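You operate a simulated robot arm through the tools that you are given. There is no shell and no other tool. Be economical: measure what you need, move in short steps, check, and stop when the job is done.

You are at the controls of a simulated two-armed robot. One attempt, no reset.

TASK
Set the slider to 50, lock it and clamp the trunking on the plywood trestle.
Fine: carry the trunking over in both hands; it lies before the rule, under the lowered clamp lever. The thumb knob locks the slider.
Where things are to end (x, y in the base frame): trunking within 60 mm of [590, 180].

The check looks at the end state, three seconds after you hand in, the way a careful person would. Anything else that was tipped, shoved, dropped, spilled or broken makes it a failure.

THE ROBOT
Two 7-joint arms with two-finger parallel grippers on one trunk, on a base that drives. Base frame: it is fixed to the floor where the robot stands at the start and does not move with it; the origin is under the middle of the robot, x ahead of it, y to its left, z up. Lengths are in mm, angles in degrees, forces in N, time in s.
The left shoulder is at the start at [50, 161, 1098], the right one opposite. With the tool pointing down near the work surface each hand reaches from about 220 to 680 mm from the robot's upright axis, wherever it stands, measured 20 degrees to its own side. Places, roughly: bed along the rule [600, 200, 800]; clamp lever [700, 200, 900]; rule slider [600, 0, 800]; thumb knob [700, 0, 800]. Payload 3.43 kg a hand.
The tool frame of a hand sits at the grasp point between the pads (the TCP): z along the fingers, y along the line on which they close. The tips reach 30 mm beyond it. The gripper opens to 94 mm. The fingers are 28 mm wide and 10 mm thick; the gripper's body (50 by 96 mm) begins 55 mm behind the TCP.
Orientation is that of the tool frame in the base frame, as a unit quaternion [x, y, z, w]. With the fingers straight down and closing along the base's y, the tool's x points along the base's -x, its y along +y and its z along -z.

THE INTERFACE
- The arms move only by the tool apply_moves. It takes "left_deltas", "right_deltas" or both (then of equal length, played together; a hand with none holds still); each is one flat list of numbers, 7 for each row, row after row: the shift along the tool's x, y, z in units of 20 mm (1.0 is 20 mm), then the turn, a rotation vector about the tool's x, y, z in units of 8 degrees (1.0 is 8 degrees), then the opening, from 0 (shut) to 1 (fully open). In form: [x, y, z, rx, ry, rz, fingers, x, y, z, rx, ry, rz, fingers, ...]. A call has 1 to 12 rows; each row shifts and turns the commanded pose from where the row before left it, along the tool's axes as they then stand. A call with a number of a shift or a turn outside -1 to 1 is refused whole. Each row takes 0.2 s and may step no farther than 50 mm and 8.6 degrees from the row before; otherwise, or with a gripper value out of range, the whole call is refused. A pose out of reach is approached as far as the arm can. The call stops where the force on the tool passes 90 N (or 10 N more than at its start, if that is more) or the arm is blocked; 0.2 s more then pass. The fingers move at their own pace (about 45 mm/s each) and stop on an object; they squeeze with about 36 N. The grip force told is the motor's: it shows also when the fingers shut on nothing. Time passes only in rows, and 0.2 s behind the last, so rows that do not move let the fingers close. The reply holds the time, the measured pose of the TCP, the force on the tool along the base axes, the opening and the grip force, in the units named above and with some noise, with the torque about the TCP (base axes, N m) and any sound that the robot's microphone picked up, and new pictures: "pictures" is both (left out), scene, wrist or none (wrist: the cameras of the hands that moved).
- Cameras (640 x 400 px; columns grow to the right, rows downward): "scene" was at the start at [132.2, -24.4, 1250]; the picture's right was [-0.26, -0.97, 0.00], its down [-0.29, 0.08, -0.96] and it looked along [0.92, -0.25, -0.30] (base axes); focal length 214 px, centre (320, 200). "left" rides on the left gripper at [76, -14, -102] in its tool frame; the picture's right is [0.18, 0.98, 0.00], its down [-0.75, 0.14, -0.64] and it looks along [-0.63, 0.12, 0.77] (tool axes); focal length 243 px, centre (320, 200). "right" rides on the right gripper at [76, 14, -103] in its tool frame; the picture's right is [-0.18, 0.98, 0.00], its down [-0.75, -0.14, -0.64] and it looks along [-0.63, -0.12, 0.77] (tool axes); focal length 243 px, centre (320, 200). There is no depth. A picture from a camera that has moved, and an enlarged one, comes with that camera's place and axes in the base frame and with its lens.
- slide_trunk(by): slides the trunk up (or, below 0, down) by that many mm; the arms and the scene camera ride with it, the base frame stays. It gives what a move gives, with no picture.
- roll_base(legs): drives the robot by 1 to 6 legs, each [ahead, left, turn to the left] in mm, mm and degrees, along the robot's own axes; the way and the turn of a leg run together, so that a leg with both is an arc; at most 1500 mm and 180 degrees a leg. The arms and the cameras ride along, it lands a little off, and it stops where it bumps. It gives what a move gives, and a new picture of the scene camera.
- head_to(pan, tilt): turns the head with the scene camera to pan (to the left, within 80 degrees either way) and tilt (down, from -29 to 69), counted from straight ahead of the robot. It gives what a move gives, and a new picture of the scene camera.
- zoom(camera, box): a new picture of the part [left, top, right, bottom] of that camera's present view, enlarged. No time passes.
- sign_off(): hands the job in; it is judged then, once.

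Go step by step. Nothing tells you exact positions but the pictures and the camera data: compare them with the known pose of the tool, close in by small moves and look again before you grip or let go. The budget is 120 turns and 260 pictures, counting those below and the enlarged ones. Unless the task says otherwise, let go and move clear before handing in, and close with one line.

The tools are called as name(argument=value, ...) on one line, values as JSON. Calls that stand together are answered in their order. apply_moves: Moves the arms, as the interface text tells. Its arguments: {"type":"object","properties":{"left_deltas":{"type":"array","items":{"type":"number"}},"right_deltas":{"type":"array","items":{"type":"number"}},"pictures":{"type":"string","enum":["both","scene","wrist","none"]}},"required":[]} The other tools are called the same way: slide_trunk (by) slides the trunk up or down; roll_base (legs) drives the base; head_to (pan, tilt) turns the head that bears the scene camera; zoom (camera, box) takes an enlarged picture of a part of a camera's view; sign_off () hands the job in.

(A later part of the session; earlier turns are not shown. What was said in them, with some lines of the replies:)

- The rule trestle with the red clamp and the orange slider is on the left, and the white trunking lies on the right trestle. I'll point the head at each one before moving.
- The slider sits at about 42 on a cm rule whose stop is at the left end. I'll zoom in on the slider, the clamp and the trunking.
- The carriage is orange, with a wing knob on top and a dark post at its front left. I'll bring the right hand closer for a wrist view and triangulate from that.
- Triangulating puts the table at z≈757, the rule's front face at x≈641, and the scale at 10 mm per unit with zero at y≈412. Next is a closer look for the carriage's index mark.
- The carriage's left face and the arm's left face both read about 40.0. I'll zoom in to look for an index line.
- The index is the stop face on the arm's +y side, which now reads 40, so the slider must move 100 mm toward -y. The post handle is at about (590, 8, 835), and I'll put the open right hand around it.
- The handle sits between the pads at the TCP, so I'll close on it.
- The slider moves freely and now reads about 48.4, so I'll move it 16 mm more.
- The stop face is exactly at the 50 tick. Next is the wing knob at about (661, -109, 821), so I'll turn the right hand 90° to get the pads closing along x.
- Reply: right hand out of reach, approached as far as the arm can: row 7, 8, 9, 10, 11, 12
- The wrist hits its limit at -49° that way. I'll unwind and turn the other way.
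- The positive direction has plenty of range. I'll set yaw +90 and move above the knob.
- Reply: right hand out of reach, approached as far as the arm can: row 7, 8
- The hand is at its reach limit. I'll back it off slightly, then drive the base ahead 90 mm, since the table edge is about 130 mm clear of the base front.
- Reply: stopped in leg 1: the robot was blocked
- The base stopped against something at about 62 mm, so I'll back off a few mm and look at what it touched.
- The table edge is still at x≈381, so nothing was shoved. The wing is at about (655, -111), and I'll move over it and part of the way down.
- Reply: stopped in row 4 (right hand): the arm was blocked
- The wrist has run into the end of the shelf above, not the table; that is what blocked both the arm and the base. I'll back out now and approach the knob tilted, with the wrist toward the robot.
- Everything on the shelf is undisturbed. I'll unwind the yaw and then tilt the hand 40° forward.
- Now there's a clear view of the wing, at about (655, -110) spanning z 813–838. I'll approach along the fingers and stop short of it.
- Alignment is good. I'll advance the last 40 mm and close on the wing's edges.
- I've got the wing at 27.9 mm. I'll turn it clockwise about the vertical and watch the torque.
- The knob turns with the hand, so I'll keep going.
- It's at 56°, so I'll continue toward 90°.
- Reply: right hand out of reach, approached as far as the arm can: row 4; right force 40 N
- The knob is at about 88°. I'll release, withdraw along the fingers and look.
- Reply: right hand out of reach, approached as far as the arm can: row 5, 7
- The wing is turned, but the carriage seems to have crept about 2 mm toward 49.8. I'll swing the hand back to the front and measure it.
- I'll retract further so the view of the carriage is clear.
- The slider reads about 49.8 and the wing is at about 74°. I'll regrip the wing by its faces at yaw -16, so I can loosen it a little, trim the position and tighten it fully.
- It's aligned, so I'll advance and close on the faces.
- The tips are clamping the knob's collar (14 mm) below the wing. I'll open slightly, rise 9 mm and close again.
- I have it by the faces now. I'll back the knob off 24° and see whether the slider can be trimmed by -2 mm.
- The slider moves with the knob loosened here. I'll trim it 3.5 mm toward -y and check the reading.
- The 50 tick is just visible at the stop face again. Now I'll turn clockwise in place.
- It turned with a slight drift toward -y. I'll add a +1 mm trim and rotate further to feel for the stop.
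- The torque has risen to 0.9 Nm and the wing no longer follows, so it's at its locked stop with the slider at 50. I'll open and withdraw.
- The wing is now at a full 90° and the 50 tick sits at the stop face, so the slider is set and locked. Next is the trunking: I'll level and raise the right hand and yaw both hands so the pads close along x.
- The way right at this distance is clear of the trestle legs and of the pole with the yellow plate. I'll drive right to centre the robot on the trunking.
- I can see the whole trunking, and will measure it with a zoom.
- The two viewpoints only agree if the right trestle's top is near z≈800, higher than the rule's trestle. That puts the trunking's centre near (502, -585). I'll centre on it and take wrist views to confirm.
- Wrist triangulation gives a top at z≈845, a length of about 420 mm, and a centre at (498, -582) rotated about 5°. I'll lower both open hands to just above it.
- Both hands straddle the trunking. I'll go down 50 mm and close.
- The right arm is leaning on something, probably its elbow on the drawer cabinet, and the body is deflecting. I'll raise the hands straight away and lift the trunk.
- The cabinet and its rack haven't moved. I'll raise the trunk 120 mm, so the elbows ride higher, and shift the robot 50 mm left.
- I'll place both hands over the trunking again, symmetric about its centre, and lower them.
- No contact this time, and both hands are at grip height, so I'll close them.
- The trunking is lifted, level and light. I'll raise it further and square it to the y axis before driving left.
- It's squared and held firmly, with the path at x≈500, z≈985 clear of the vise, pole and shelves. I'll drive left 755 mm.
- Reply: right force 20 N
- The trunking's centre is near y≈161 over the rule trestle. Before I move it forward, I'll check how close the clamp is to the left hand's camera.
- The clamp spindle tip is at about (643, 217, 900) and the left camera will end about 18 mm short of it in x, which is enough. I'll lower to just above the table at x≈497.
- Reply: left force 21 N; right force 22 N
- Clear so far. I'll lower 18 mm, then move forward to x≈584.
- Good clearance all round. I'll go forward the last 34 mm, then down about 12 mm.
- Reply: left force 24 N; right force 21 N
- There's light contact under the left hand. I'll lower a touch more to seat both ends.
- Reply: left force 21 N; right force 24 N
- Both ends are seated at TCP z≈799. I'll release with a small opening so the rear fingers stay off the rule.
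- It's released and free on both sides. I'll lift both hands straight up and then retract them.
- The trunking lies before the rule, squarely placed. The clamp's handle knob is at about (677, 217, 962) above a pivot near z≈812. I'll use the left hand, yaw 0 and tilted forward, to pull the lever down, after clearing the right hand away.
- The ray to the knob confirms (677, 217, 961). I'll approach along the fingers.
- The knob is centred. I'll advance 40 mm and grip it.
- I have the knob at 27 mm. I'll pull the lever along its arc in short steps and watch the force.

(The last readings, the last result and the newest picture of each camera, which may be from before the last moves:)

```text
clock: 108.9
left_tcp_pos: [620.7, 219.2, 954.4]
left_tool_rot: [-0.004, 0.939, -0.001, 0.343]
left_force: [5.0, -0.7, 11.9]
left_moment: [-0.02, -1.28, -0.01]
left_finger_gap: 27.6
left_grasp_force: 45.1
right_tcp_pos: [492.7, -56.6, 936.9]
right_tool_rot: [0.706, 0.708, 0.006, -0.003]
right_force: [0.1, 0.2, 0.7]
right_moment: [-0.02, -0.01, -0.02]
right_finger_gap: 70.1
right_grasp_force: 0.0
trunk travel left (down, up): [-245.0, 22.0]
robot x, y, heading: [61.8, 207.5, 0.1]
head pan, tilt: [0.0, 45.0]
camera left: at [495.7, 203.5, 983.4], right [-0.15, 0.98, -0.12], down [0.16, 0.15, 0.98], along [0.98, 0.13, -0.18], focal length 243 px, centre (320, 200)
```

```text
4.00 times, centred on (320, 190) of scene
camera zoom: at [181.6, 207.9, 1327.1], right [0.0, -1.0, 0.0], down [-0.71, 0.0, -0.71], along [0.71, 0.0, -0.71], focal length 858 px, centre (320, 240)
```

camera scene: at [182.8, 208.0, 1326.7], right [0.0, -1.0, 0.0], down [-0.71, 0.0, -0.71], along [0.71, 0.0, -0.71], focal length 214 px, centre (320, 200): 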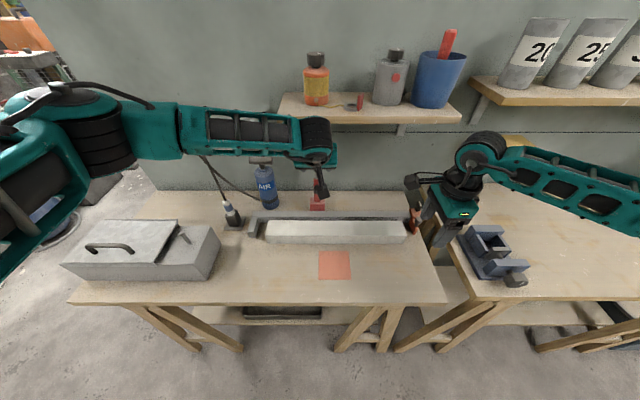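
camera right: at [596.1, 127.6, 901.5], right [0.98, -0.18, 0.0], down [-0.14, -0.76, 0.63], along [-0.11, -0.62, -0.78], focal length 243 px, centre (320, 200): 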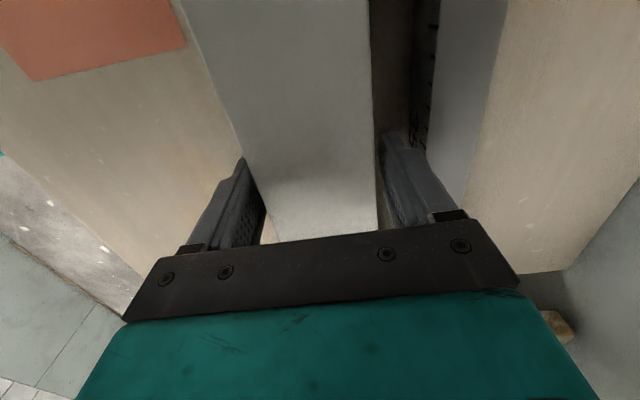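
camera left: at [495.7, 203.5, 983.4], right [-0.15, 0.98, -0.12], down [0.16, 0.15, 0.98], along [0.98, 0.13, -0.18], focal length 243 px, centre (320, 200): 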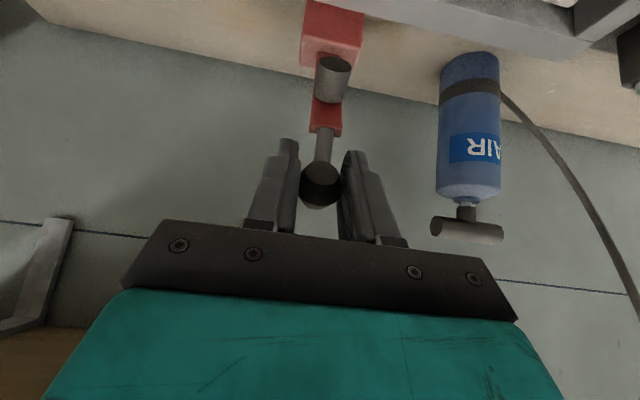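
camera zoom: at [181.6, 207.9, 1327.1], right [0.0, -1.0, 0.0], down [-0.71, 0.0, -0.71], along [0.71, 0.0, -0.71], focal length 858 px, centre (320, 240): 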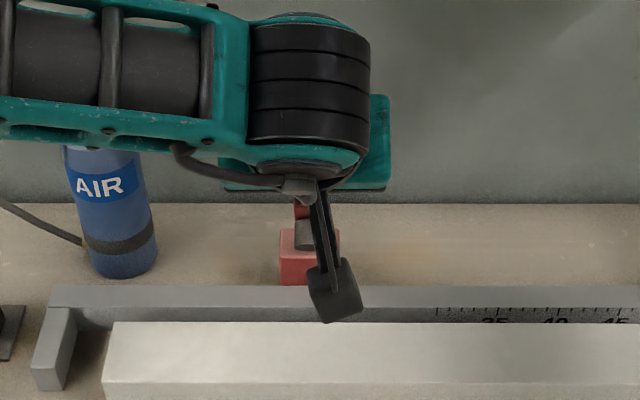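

The lever follows with little force, and the radius looks a bit larger, about 160 mm. I'll continue the arc.

apply_moves(left_deltas=[0.671, 0, -0.2, 0, 0, 0, 0.1, 0.686, 0, -0.141, 0, 0, 0, 0.1, 0.695, 0, -0.08, 0, 0, 0, 0.1, 0.7, 0, -0.02, 0, 0, 0, 0.1, 0.699, 0, 0.041, 0, 0, 0, 0.1], pictures="wrist")

zoom(camera="scene", box=[270, 140, 370, 240])

```text
clock: 110.1
left_tcp_pos: [563.1, 218.4, 911.8]
left_tool_rot: [-0.003, 0.94, -0.001, 0.34]
left_force: [4.6, -2.2, 2.1]
left_moment: [0.01, -0.72, -0.06]
left_finger_gap: 27.6
left_grasp_force: 38.1
right_tcp_pos: [493.1, -57.1, 936.1]
right_tool_rot: [0.707, 0.708, 0.006, -0.003]
right_force: [-0.3, -0.6, 0.2]
right_moment: [0.02, 0.01, 0.01]
right_finger_gap: 70.6
right_grasp_force: 0.0
trunk travel left (down, up): [-245.0, 22.0]
robot x, y, heading: [60.0, 208.9, -0.0]
head pan, tilt: [0.0, 45.0]
camera left: at [438.6, 203.6, 942.3], right [-0.15, 0.98, -0.12], down [0.17, 0.14, 0.98], along [0.97, 0.12, -0.19], focal length 243 px, centre (320, 200)
```

left: 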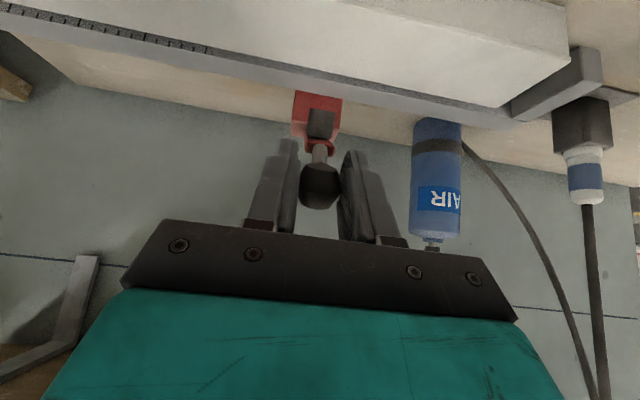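

```text
4.00 times, centred on (320, 190) of scene
camera zoom: at [182.9, 207.7, 1326.6], right [0.0, -1.0, 0.0], down [-0.71, 0.0, -0.71], along [0.71, 0.0, -0.71], focal length 858 px, centre (320, 240)
```

zoom: 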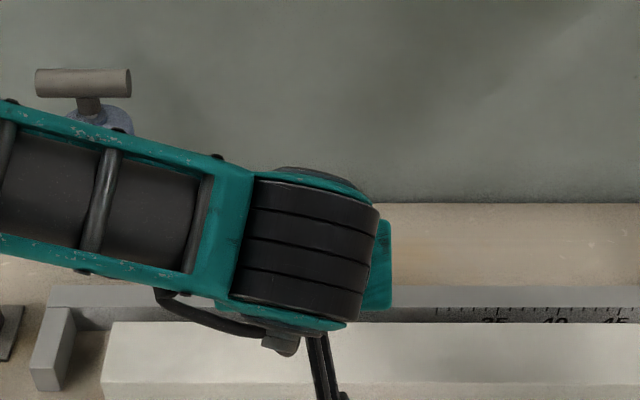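

The fit now gives pivot z≈807 and R≈155, with the lever at 47°. I'll continue toward the clamped position.

apply_moves(left_deltas=[0.69, 0, 0.117, 0, 0, 0, 0.1, 0.677, 0, 0.179, 0, 0, 0, 0.1, 0.658, 0, 0.239, 0, 0, 0, 0.1, 0.633, 0, 0.298, 0, 0, 0, 0.1], pictures="wrist")

zoom(camera="left", box=[240, 60, 400, 230])

```text
clock: 111.1
left_tcp_pos: [534.3, 218.7, 867.2]
left_tool_rot: [-0.004, 0.939, 0.0, 0.343]
left_force: [13.3, 1.6, 3.7]
left_moment: [0.09, -1.13, 0.04]
left_finger_gap: 27.0
left_grasp_force: 45.3
right_tcp_pos: [492.1, -56.6, 936.2]
right_tool_rot: [0.706, 0.709, 0.005, -0.003]
right_force: [-0.7, -0.2, 0.1]
right_moment: [0.02, -0.01, 0.0]
right_finger_gap: 70.5
right_grasp_force: 0.0
trunk travel left (down, up): [-245.0, 22.0]
robot x, y, heading: [60.4, 209.7, 0.3]
head pan, tilt: [0.0, 45.0]
camera left: at [410.0, 203.3, 896.8], right [-0.15, 0.98, -0.12], down [0.16, 0.14, 0.98], along [0.98, 0.13, -0.18], focal length 243 px, centre (320, 200)
```

left: 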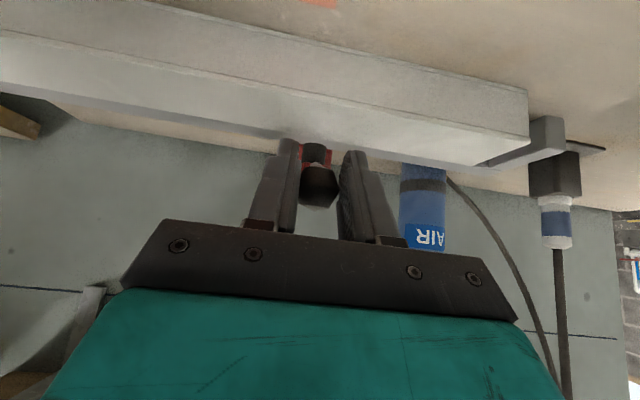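

```text
2.35 times, centred on (320, 145) of left
camera zoom: at [410.0, 203.3, 896.8], right [-0.15, 0.98, -0.12], down [0.16, 0.14, 0.98], along [0.98, 0.13, -0.18], focal length 571 px, centre (320, 329)
```

zoom: 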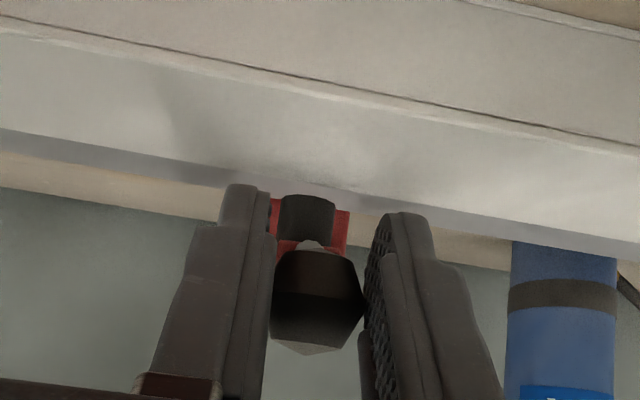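

The lever is at about 67° with low force. I'll press on in smaller steps until the spindle loads the trunking.

apply_moves(left_deltas=[0.4, 0, 0.28, 0, 0, 0, 0.1, 0.38, 0, 0.32, 0, 0, 0, 0.1], pictures="wrist")

zoom(camera="left", box=[240, 60, 400, 230])

```text
clock: 111.7
left_tcp_pos: [528.4, 217.2, 850.6]
left_tool_rot: [-0.006, 0.938, 0.001, 0.345]
left_force: [12.1, 5.4, 21.8]
left_moment: [0.12, -0.51, 0.15]
left_finger_gap: 26.7
left_grasp_force: 45.1
right_tcp_pos: [492.4, -57.2, 937.8]
right_tool_rot: [0.706, 0.708, 0.006, -0.002]
right_force: [0.3, -0.5, 0.0]
right_moment: [-0.01, 0.01, -0.03]
right_finger_gap: 70.6
right_grasp_force: 0.1
trunk travel left (down, up): [-245.0, 22.0]
robot x, y, heading: [60.6, 208.7, -0.2]
head pan, tilt: [0.0, 45.0]
camera left: at [405.3, 203.2, 879.9], right [-0.15, 0.98, -0.12], down [0.16, 0.15, 0.98], along [0.98, 0.13, -0.18], focal length 243 px, centre (320, 200)
```

left: 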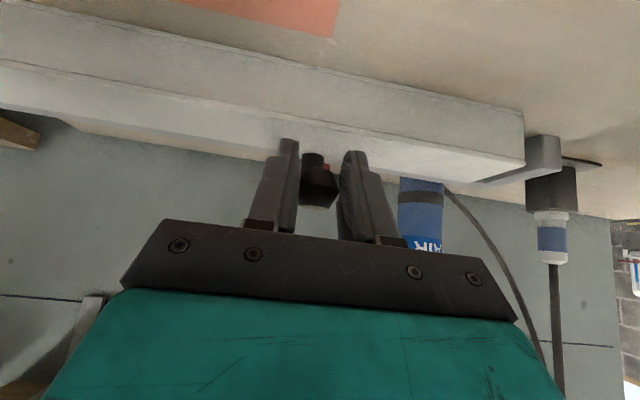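

```text
2.35 times, centred on (320, 145) of left
camera zoom: at [405.3, 203.2, 879.9], right [-0.15, 0.98, -0.12], down [0.16, 0.15, 0.98], along [0.98, 0.13, -0.18], focal length 571 px, centre (320, 329)
```

zoom: 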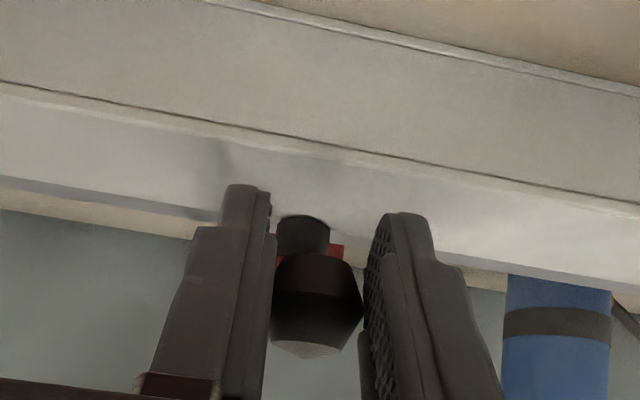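

apply_moves(left_deltas=[0.28, 0, 0.28, 0, 0, 0, 0.1, 0.28, 0, 0.3, 0, 0, 0, 0.1], pictures="none")

zoom(camera="left", box=[240, 60, 400, 230])

zoom(camera="scene", box=[255, 170, 425, 276])

```text
clock: 112.3
left_tcp_pos: [524.4, 215.6, 829.4]
left_tool_rot: [-0.002, 0.941, -0.002, 0.338]
left_force: [0.2, 0.1, 0.5]
left_moment: [0.02, -0.01, 0.02]
left_finger_gap: 9.3
left_grasp_force: 0.1
right_tcp_pos: [492.1, -58.6, 935.6]
right_tool_rot: [0.707, 0.707, 0.005, -0.002]
right_force: [0.6, 0.0, 0.0]
right_moment: [0.01, 0.02, 0.03]
right_finger_gap: 70.6
right_grasp_force: 0.1
trunk travel left (down, up): [-245.0, 22.0]
robot x, y, heading: [56.7, 209.2, 0.2]
head pan, tilt: [0.0, 45.0]
```

```text
2.35 times, centred on (320, 145) of left
camera zoom: at [399.2, 201.8, 859.8], right [-0.14, 0.98, -0.12], down [0.17, 0.15, 0.97], along [0.97, 0.12, -0.19], focal length 571 px, centre (320, 329)
```

zoom: 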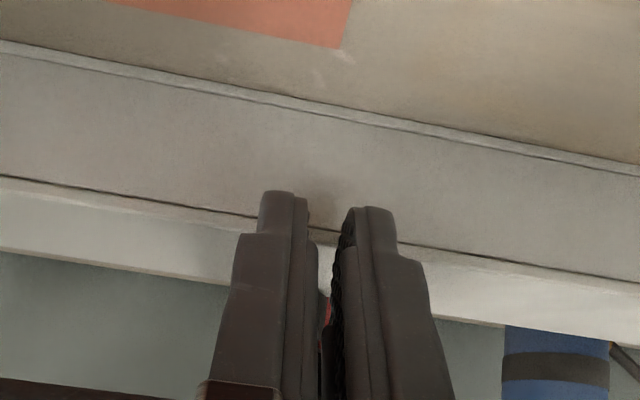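

```text
3.76 times, centred on (340, 223) of scene
camera zoom: at [182.4, 207.6, 1326.2], right [0.0, -1.0, 0.0], down [-0.71, 0.0, -0.71], along [0.71, 0.0, -0.71], focal length 807 px, centre (245, 113)
```

zoom: 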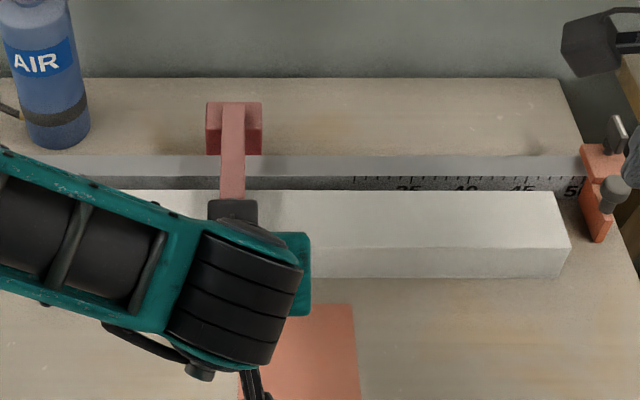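

The grip slipped off the knob right at the end, with the lever down near the trunking. I'll pull the hand straight back toward the robot, without lifting, and look.

apply_moves(left_deltas=[0.69, 0, -0.58, 0, 0, 0, 0.1, 0.69, 0, -0.58, 0, 0, 0, 0.1, 0.69, 0, -0.58, 0, 0, 0, 0.1, 0.69, 0, -0.58, 0, 0, 0, 0.1, 0.3, 0, -0.8, 0, 0, 0, 0.1, 0.3, 0.3, -0.8, 0, 0, 0, 0.1, 0, 0.9, -0.8, 0, 0, 0, 0.1, 0, 0.9, -0.8, 0, 0, 0, 0.1, 0, 0.9, -0.8, 0, 0, 0, 0.1], pictures="both")

zoom(camera="scene", box=[255, 170, 425, 276])

```text
clock: 114.3
left_tcp_pos: [393.5, 276.3, 885.1]
left_tool_rot: [-0.004, 0.941, -0.001, 0.34]
left_force: [-0.2, 0.7, 0.6]
left_moment: [-0.01, -0.01, 0.04]
left_finger_gap: 9.6
left_grasp_force: 0.1
right_tcp_pos: [492.9, -57.3, 937.2]
right_tool_rot: [0.706, 0.708, 0.005, -0.002]
right_force: [-0.1, 0.5, 0.6]
right_moment: [0.0, 0.0, -0.01]
right_finger_gap: 71.0
right_grasp_force: 0.1
trunk travel left (down, up): [-245.0, 22.0]
robot x, y, heading: [60.0, 208.7, -0.1]
head pan, tilt: [0.0, 45.0]
camera scene: at [182.4, 208.2, 1326.8], right [0.0, -1.0, 0.0], down [-0.71, 0.0, -0.71], along [0.71, 0.0, -0.71], focal length 214 px, centre (320, 200)
camera left: at [268.2, 262.6, 915.2], right [-0.15, 0.98, -0.12], down [0.17, 0.15, 0.98], along [0.97, 0.13, -0.18], focal length 243 px, centre (320, 200)
```

scene: 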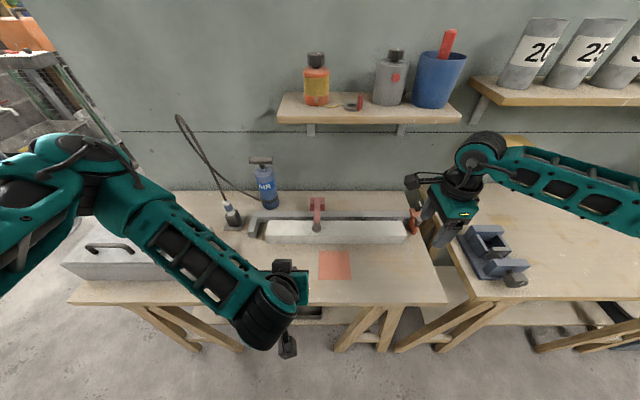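
left: 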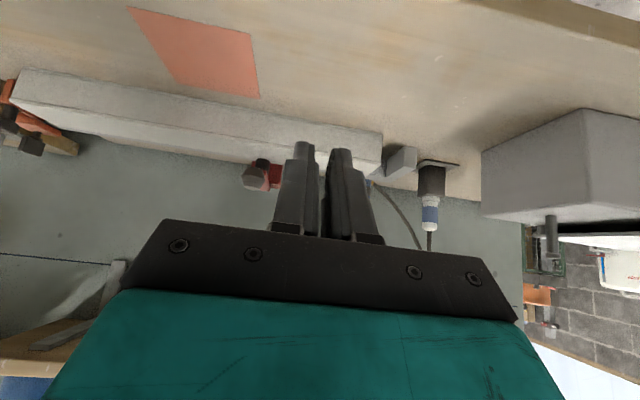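

```text
3.76 times, centred on (340, 223) of scene
camera zoom: at [182.4, 208.2, 1326.8], right [0.0, -1.0, 0.0], down [-0.71, 0.0, -0.71], along [0.71, 0.0, -0.71], focal length 807 px, centre (245, 113)
```

zoom: 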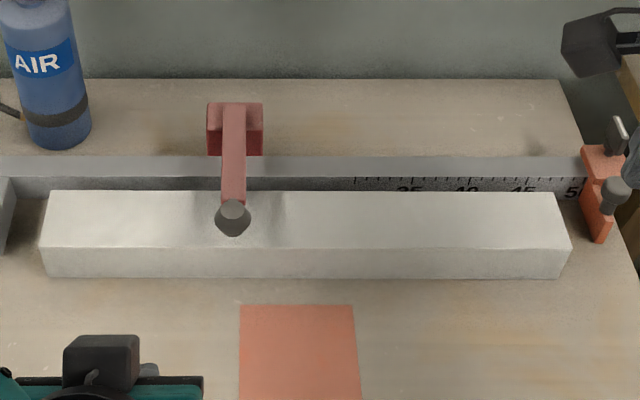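

The lever is down at roughly 66–70°. I'll check whether the spindle touches the trunking.

zoom(camera="left", box=[220, 130, 300, 200])

zoom(camera="scene", box=[295, 190, 345, 240])

zoom(camera="right", box=[0, 0, 640, 400])

```text
5.71 times, centred on (260, 165) of left
camera zoom: at [268.2, 262.6, 915.2], right [-0.15, 0.98, -0.12], down [0.17, 0.15, 0.98], along [0.97, 0.13, -0.18], focal length 1386 px, centre (663, 400)
```

zoom: 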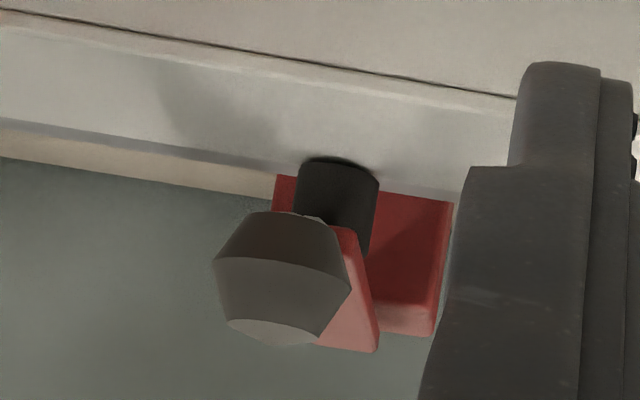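

```text
8.00 times, centred on (320, 215) of scene
camera zoom: at [182.4, 208.2, 1326.8], right [0.0, -1.0, 0.0], down [-0.71, 0.0, -0.71], along [0.71, 0.0, -0.71], focal length 1716 px, centre (320, 80)
```

zoom: 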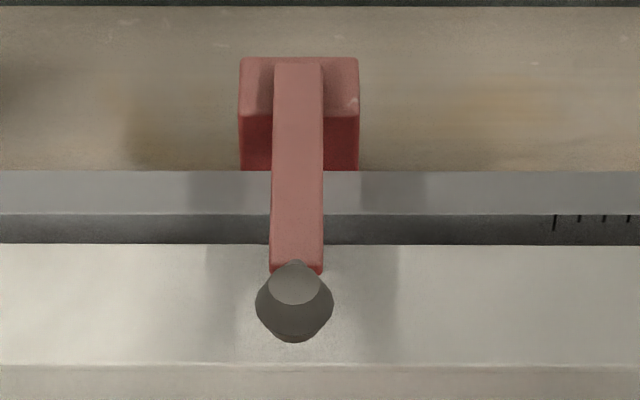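

```text
1.00 times, centred on (320, 200) of right
camera zoom: at [505.8, 17.4, 1041.1], right [0.98, -0.18, 0.0], down [-0.14, -0.76, 0.63], along [-0.11, -0.62, -0.77], focal length 243 px, centre (320, 200)
```

zoom: 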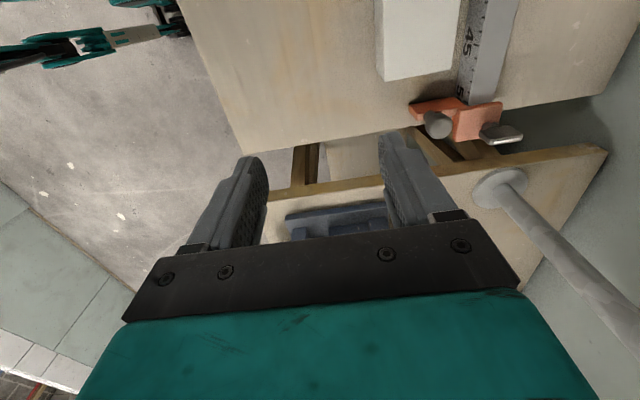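

The spindle tip is on the trunking, but I want it firmly home. I'll level the left hand and press the knob down from above with closed fingers.

apply_moves(left_deltas=[0, 0, -0.9, 0, 1, 0, 0, 0, 0, -0.9, 0, 1, 0, 0, 0, 0, -0.6, 0, 1, 0, 0, 0, 0, -0.6, 0, 1, 0, 0, 0, 0, 0, 0, 0.97, 0, 0], pictures="wrist")

zoom(camera="left", box=[160, 60, 400, 230])

```text
clock: 115.5
left_tcp_pos: [365.1, 277.1, 935.6]
left_tool_rot: [-0.003, 1.0, -0.001, -0.001]
left_force: [0.8, 0.2, -0.2]
left_moment: [0.01, -0.02, -0.02]
left_finger_gap: 0.1
left_grasp_force: 33.4
right_tcp_pos: [492.0, -58.0, 937.3]
right_tool_rot: [0.706, 0.708, 0.005, -0.003]
right_force: [-1.5, -0.4, 0.1]
right_moment: [0.02, 0.0, 0.0]
right_finger_gap: 70.4
right_grasp_force: 0.1
trunk travel left (down, up): [-245.0, 22.0]
robot x, y, heading: [60.6, 206.7, 0.3]
head pan, tilt: [0.0, 45.0]
camera left: at [288.3, 263.1, 1038.6], right [-0.19, 0.98, 0.0], down [0.75, 0.15, 0.64], along [0.63, 0.12, -0.77], focal length 243 px, centre (320, 200)
```

left: 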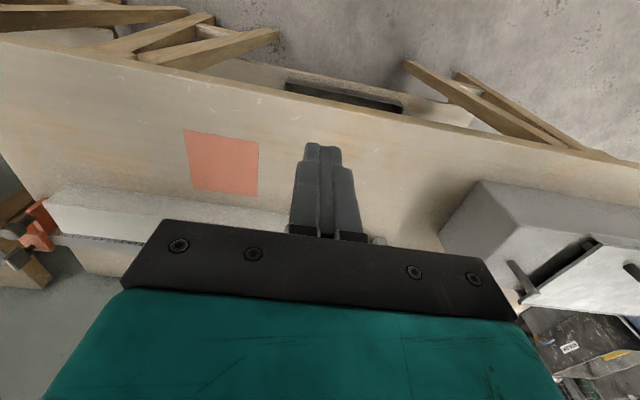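

```text
2.35 times, centred on (280, 145) of left
camera zoom: at [288.3, 263.1, 1038.6], right [-0.19, 0.98, 0.0], down [0.75, 0.15, 0.64], along [0.63, 0.12, -0.77], focal length 571 px, centre (414, 329)
```

zoom: 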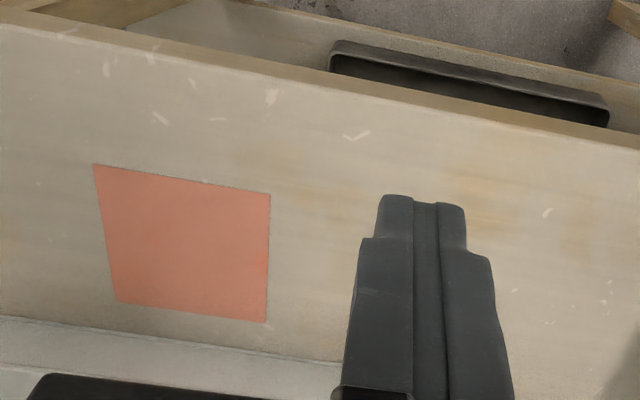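

apply_moves(left_deltas=[-0.96, -0.333, -0.4, 0, 0, 0, 0, -0.96, -0.333, -0.4, 0, 0, 0, 0, -0.96, -0.333, -0.4, 0, 0, 0, 0, -0.96, -0.333, 0, 0, 0, 0, 0, -0.96, -0.333, 0, 0, 0, 0, 0, -0.96, -0.333, 0, 0, 0, 0, 0, -0.96, -0.333, 0, 0, 0, 0, 0, -0.96, -0.333, 0, 0, 0, 0, 0, -0.96, -0.333, 0, 0, 0, 0, 0], pictures="both")

zoom(camera="left", box=[240, 60, 400, 230])

zoom(camera="scene", box=[280, 150, 380, 250])

```text
clock: 117.5
left_tcp_pos: [536.4, 217.6, 961.4]
left_tool_rot: [-0.003, 1.0, -0.002, 0.0]
left_force: [0.6, -0.7, 0.2]
left_moment: [0.0, -0.02, -0.01]
left_finger_gap: 0.0
left_grasp_force: 32.7
right_tcp_pos: [494.3, -57.4, 936.7]
right_tool_rot: [0.706, 0.708, 0.006, -0.003]
right_force: [0.4, 0.8, 0.2]
right_moment: [-0.03, 0.0, -0.03]
right_finger_gap: 70.6
right_grasp_force: 0.0
trunk travel left (down, up): [-245.0, 22.0]
robot x, y, heading: [55.8, 209.4, 0.1]
head pan, tilt: [0.0, 45.0]
camera scene: at [182.7, 207.8, 1326.7], right [0.0, -1.0, 0.0], down [-0.71, 0.0, -0.71], along [0.71, 0.0, -0.71], focal length 214 px, centre (320, 200)
camera left: at [459.9, 203.8, 1063.5], right [-0.19, 0.98, 0.0], down [0.75, 0.15, 0.64], along [0.63, 0.12, -0.77], focal length 243 px, centre (320, 200)
```

scene: 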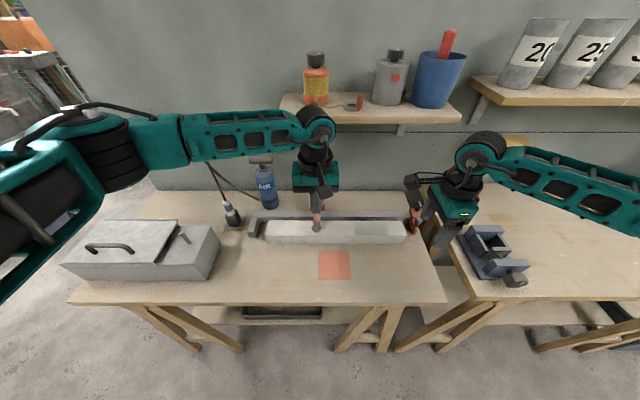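
left: 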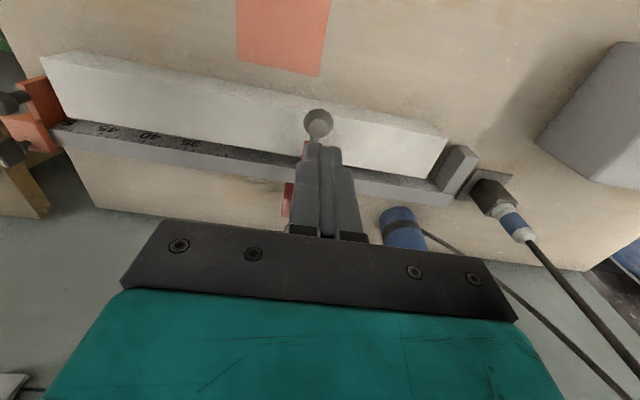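

```text
2.35 times, centred on (320, 145) of left
camera zoom: at [459.9, 203.8, 1063.5], right [-0.19, 0.98, 0.0], down [0.75, 0.15, 0.64], along [0.63, 0.12, -0.77], focal length 571 px, centre (320, 329)
```

zoom: 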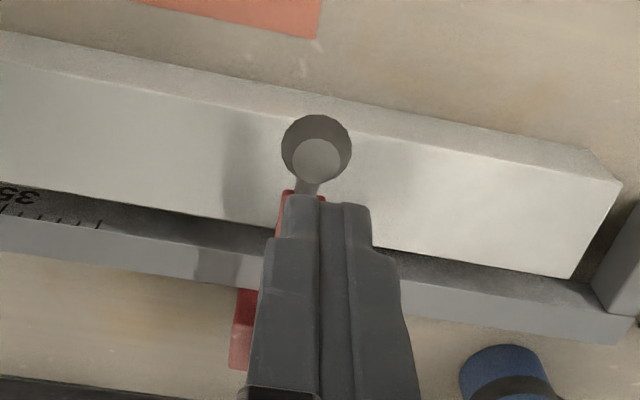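

```text
4.00 times, centred on (330, 200) of scene
camera zoom: at [182.7, 207.8, 1326.7], right [0.0, -1.0, 0.0], down [-0.71, 0.0, -0.71], along [0.71, 0.0, -0.71], focal length 858 px, centre (280, 200)
```

zoom: 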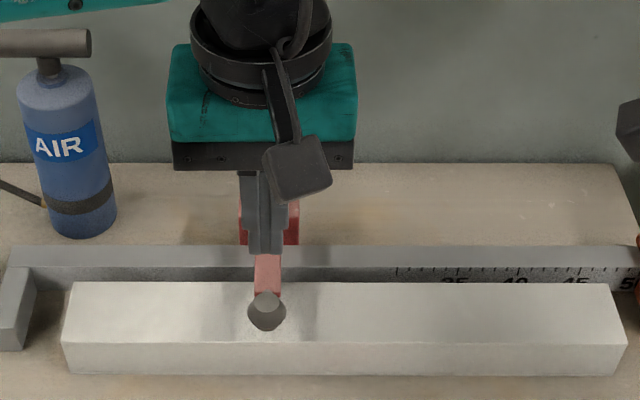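

Triangulated, the knob is at (549, 218, 850), so the lever is nearly level with the spindle on the trunking. I'll press down on it gently.

apply_moves(left_deltas=[-0.3, 0, 0.95, 0, 0, 0, 0, -0.3, 0, 0.95, 0, 0, 0, 0, 0, 0, 0.9, 0, 0, 0, 0, 0, 0, 0.3, 0, 0, 0, 0, 0, 0, 0.3, 0, 0, 0, 0], pictures="wrist")

zoom(camera="scene", box=[280, 150, 380, 250])

```text
clock: 118.7
left_tcp_pos: [548.8, 216.8, 893.9]
left_tool_rot: [-0.004, 1.0, -0.002, 0.0]
left_force: [-0.5, 0.1, 0.0]
left_moment: [-0.03, 0.04, 0.02]
left_finger_gap: 0.0
left_grasp_force: 33.0
right_tcp_pos: [491.8, -56.8, 936.0]
right_tool_rot: [0.705, 0.709, 0.005, -0.003]
right_force: [0.8, 0.1, 0.1]
right_moment: [-0.04, -0.01, -0.03]
right_finger_gap: 70.6
right_grasp_force: 0.1
trunk travel left (down, up): [-245.0, 22.0]
robot x, y, heading: [61.4, 205.2, 0.3]
head pan, tilt: [0.0, 45.0]
camera left: at [472.0, 203.2, 996.6], right [-0.19, 0.98, 0.0], down [0.75, 0.15, 0.64], along [0.63, 0.12, -0.77], focal length 243 px, centre (320, 200)
```

left: 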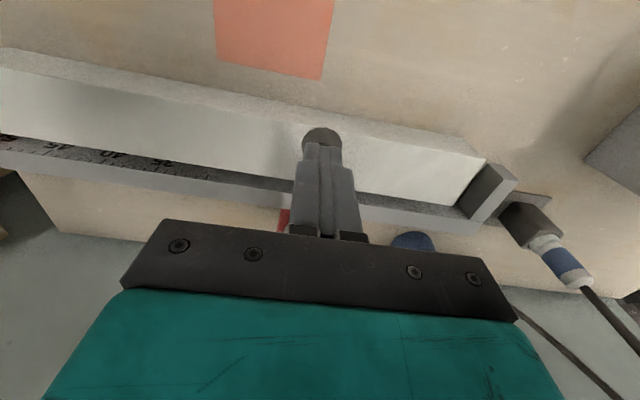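

```text
4.00 times, centred on (330, 200) of scene
camera zoom: at [182.6, 208.0, 1326.8], right [0.0, -1.0, 0.0], down [-0.71, 0.0, -0.71], along [0.71, 0.0, -0.71], focal length 858 px, centre (280, 200)
```

zoom: 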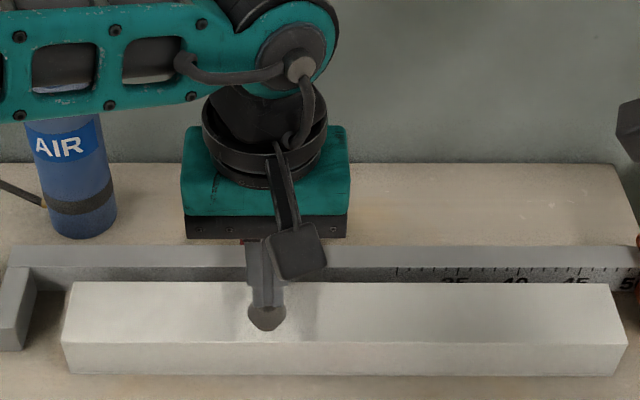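

apply_moves(left_deltas=[0.15, 0, 0.25, 0, 0, 0, 0, 0, 0, 0.25, 0, 0, 0, 0, 0, 0, 0.25, 0, 0, 0, 0], pictures="none")

```text
clock: 119.5
left_tcp_pos: [547.8, 217.6, 890.3]
left_tool_rot: [-0.004, 1.0, -0.006, 0.01]
left_force: [-5.0, 15.1, 66.4]
left_moment: [0.56, 0.14, -0.48]
left_finger_gap: 0.0
left_grasp_force: 33.0
right_tcp_pos: [488.2, -56.0, 940.6]
right_tool_rot: [0.706, 0.709, 0.008, 0.0]
right_force: [0.7, 0.2, 0.9]
right_moment: [0.0, 0.01, 0.0]
right_finger_gap: 70.3
right_grasp_force: 0.0
trunk travel left (down, up): [-245.0, 22.0]
robot x, y, heading: [61.3, 206.5, 0.2]
head pan, tilt: [0.0, 45.0]
```

The lever takes 66 N without giving, so it's firmly home. I'll lift off, retract and inspect everything.

apply_moves(left_deltas=[0, 0, -0.9, 0, 0, 0, 0, 0, 0, -0.9, 0, 0, 0, 0, 0, 0, -0.9, 0, 0, 0, 0, 0.9, 0.3, -0.9, 0, 0, 0, 0, 0.9, 0.3, -0.5, 0, 0, 0, 0, 0.9, 0.5, 0, 0, 0, 0, 0, 0.9, 0.5, 0, 0, 0, 0, 0, 0.9, 0.5, 0, 0, 0, 0, 0, 0.9, 0.5, 0, 0, 0, 0, 0], right_deltas=[0, -0.5, -0.5, 0, 0, 0, 0.75, 0, -0.5, -0.5, 0, 0, 0, 0.75, 0, -0.5, -0.5, 0, 0, 0, 0.75, 0, -0.5, -0.5, 0, 0, 0, 0.75, 0, -0.5, -0.5, 0, 0, 0, 0.75, 0, -0.5, -0.5, 0, 0, 0, 0.75, 0, -0.5, 0, 0, 0, 0, 0.75, 0, -0.5, 0, 0, 0, 0, 0.75, 0, -0.5, 0, 0, 0, 0, 0.75], pictures="scene")

zoom(camera="scene", box=[250, 170, 430, 270])

zoom(camera="scene", box=[380, 195, 430, 240])

```text
clock: 121.5
left_tcp_pos: [437.7, 267.8, 959.5]
left_tool_rot: [-0.005, 1.0, -0.002, 0.001]
left_force: [0.5, -0.3, 0.0]
left_moment: [-0.03, 0.0, 0.01]
left_finger_gap: 0.0
left_grasp_force: 33.2
right_tcp_pos: [403.9, -58.9, 994.8]
right_tool_rot: [0.707, 0.707, 0.006, -0.003]
right_force: [0.2, 0.6, -0.9]
right_moment: [-0.02, 0.02, 0.0]
right_finger_gap: 70.2
right_grasp_force: 0.1
trunk travel left (down, up): [-245.0, 22.0]
robot x, y, heading: [58.4, 207.2, 0.0]
head pan, tilt: [0.0, 45.0]
camera scene: at [182.3, 208.2, 1326.8], right [0.0, -1.0, 0.0], down [-0.71, 0.0, -0.71], along [0.71, 0.0, -0.71], focal length 214 px, centre (320, 200)
```

scene: 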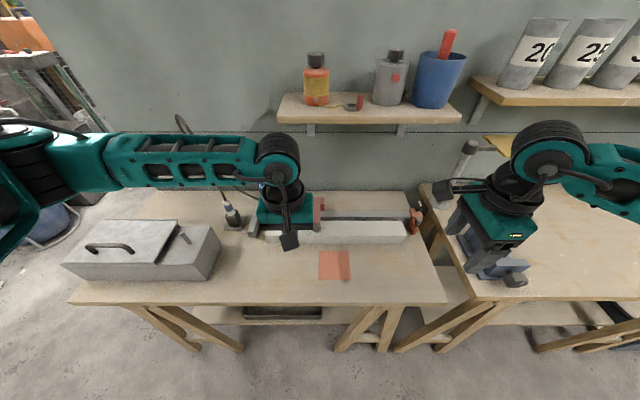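

```text
3.56 times, centred on (340, 220) of scene
camera zoom: at [182.3, 208.2, 1326.8], right [0.0, -1.0, 0.0], down [-0.71, 0.0, -0.71], along [0.71, 0.0, -0.71], focal length 763 px, centre (249, 129)
```

zoom: 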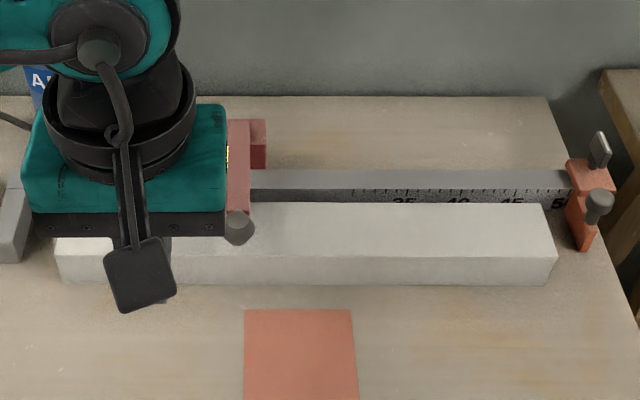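

```text
8.89 times, centred on (405, 218) of scene
camera zoom: at [182.3, 208.2, 1326.8], right [0.0, -1.0, 0.0], down [-0.71, 0.0, -0.71], along [0.71, 0.0, -0.71], focal length 1906 px, centre (-436, 44)
```

zoom: 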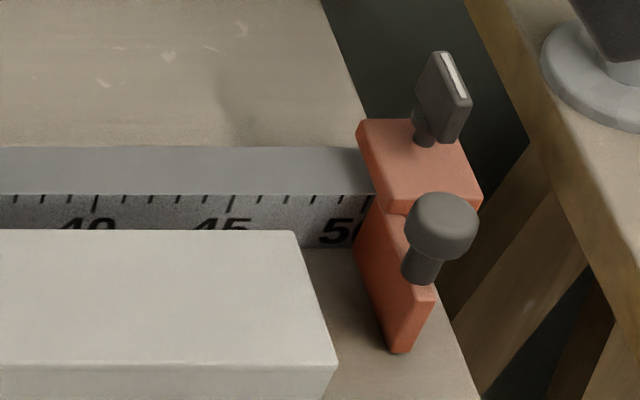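

The slider still shows 50 with its wing turned to the locked position. The trunking lies before the rule, centred near (588, 160), with the lowered lever on it, and both hands are clear. I'm handing it in.

sign_off()

```text
The job is handed in.
```

The slider is set to 50 and locked, and the trunking is clamped before the rule, centred near (588, 160), about 20 mm from the target. On the way the right arm leaned on a wall shelf and probably on the drawer cabinet, but nothing looked out of place in the pictures afterwards.
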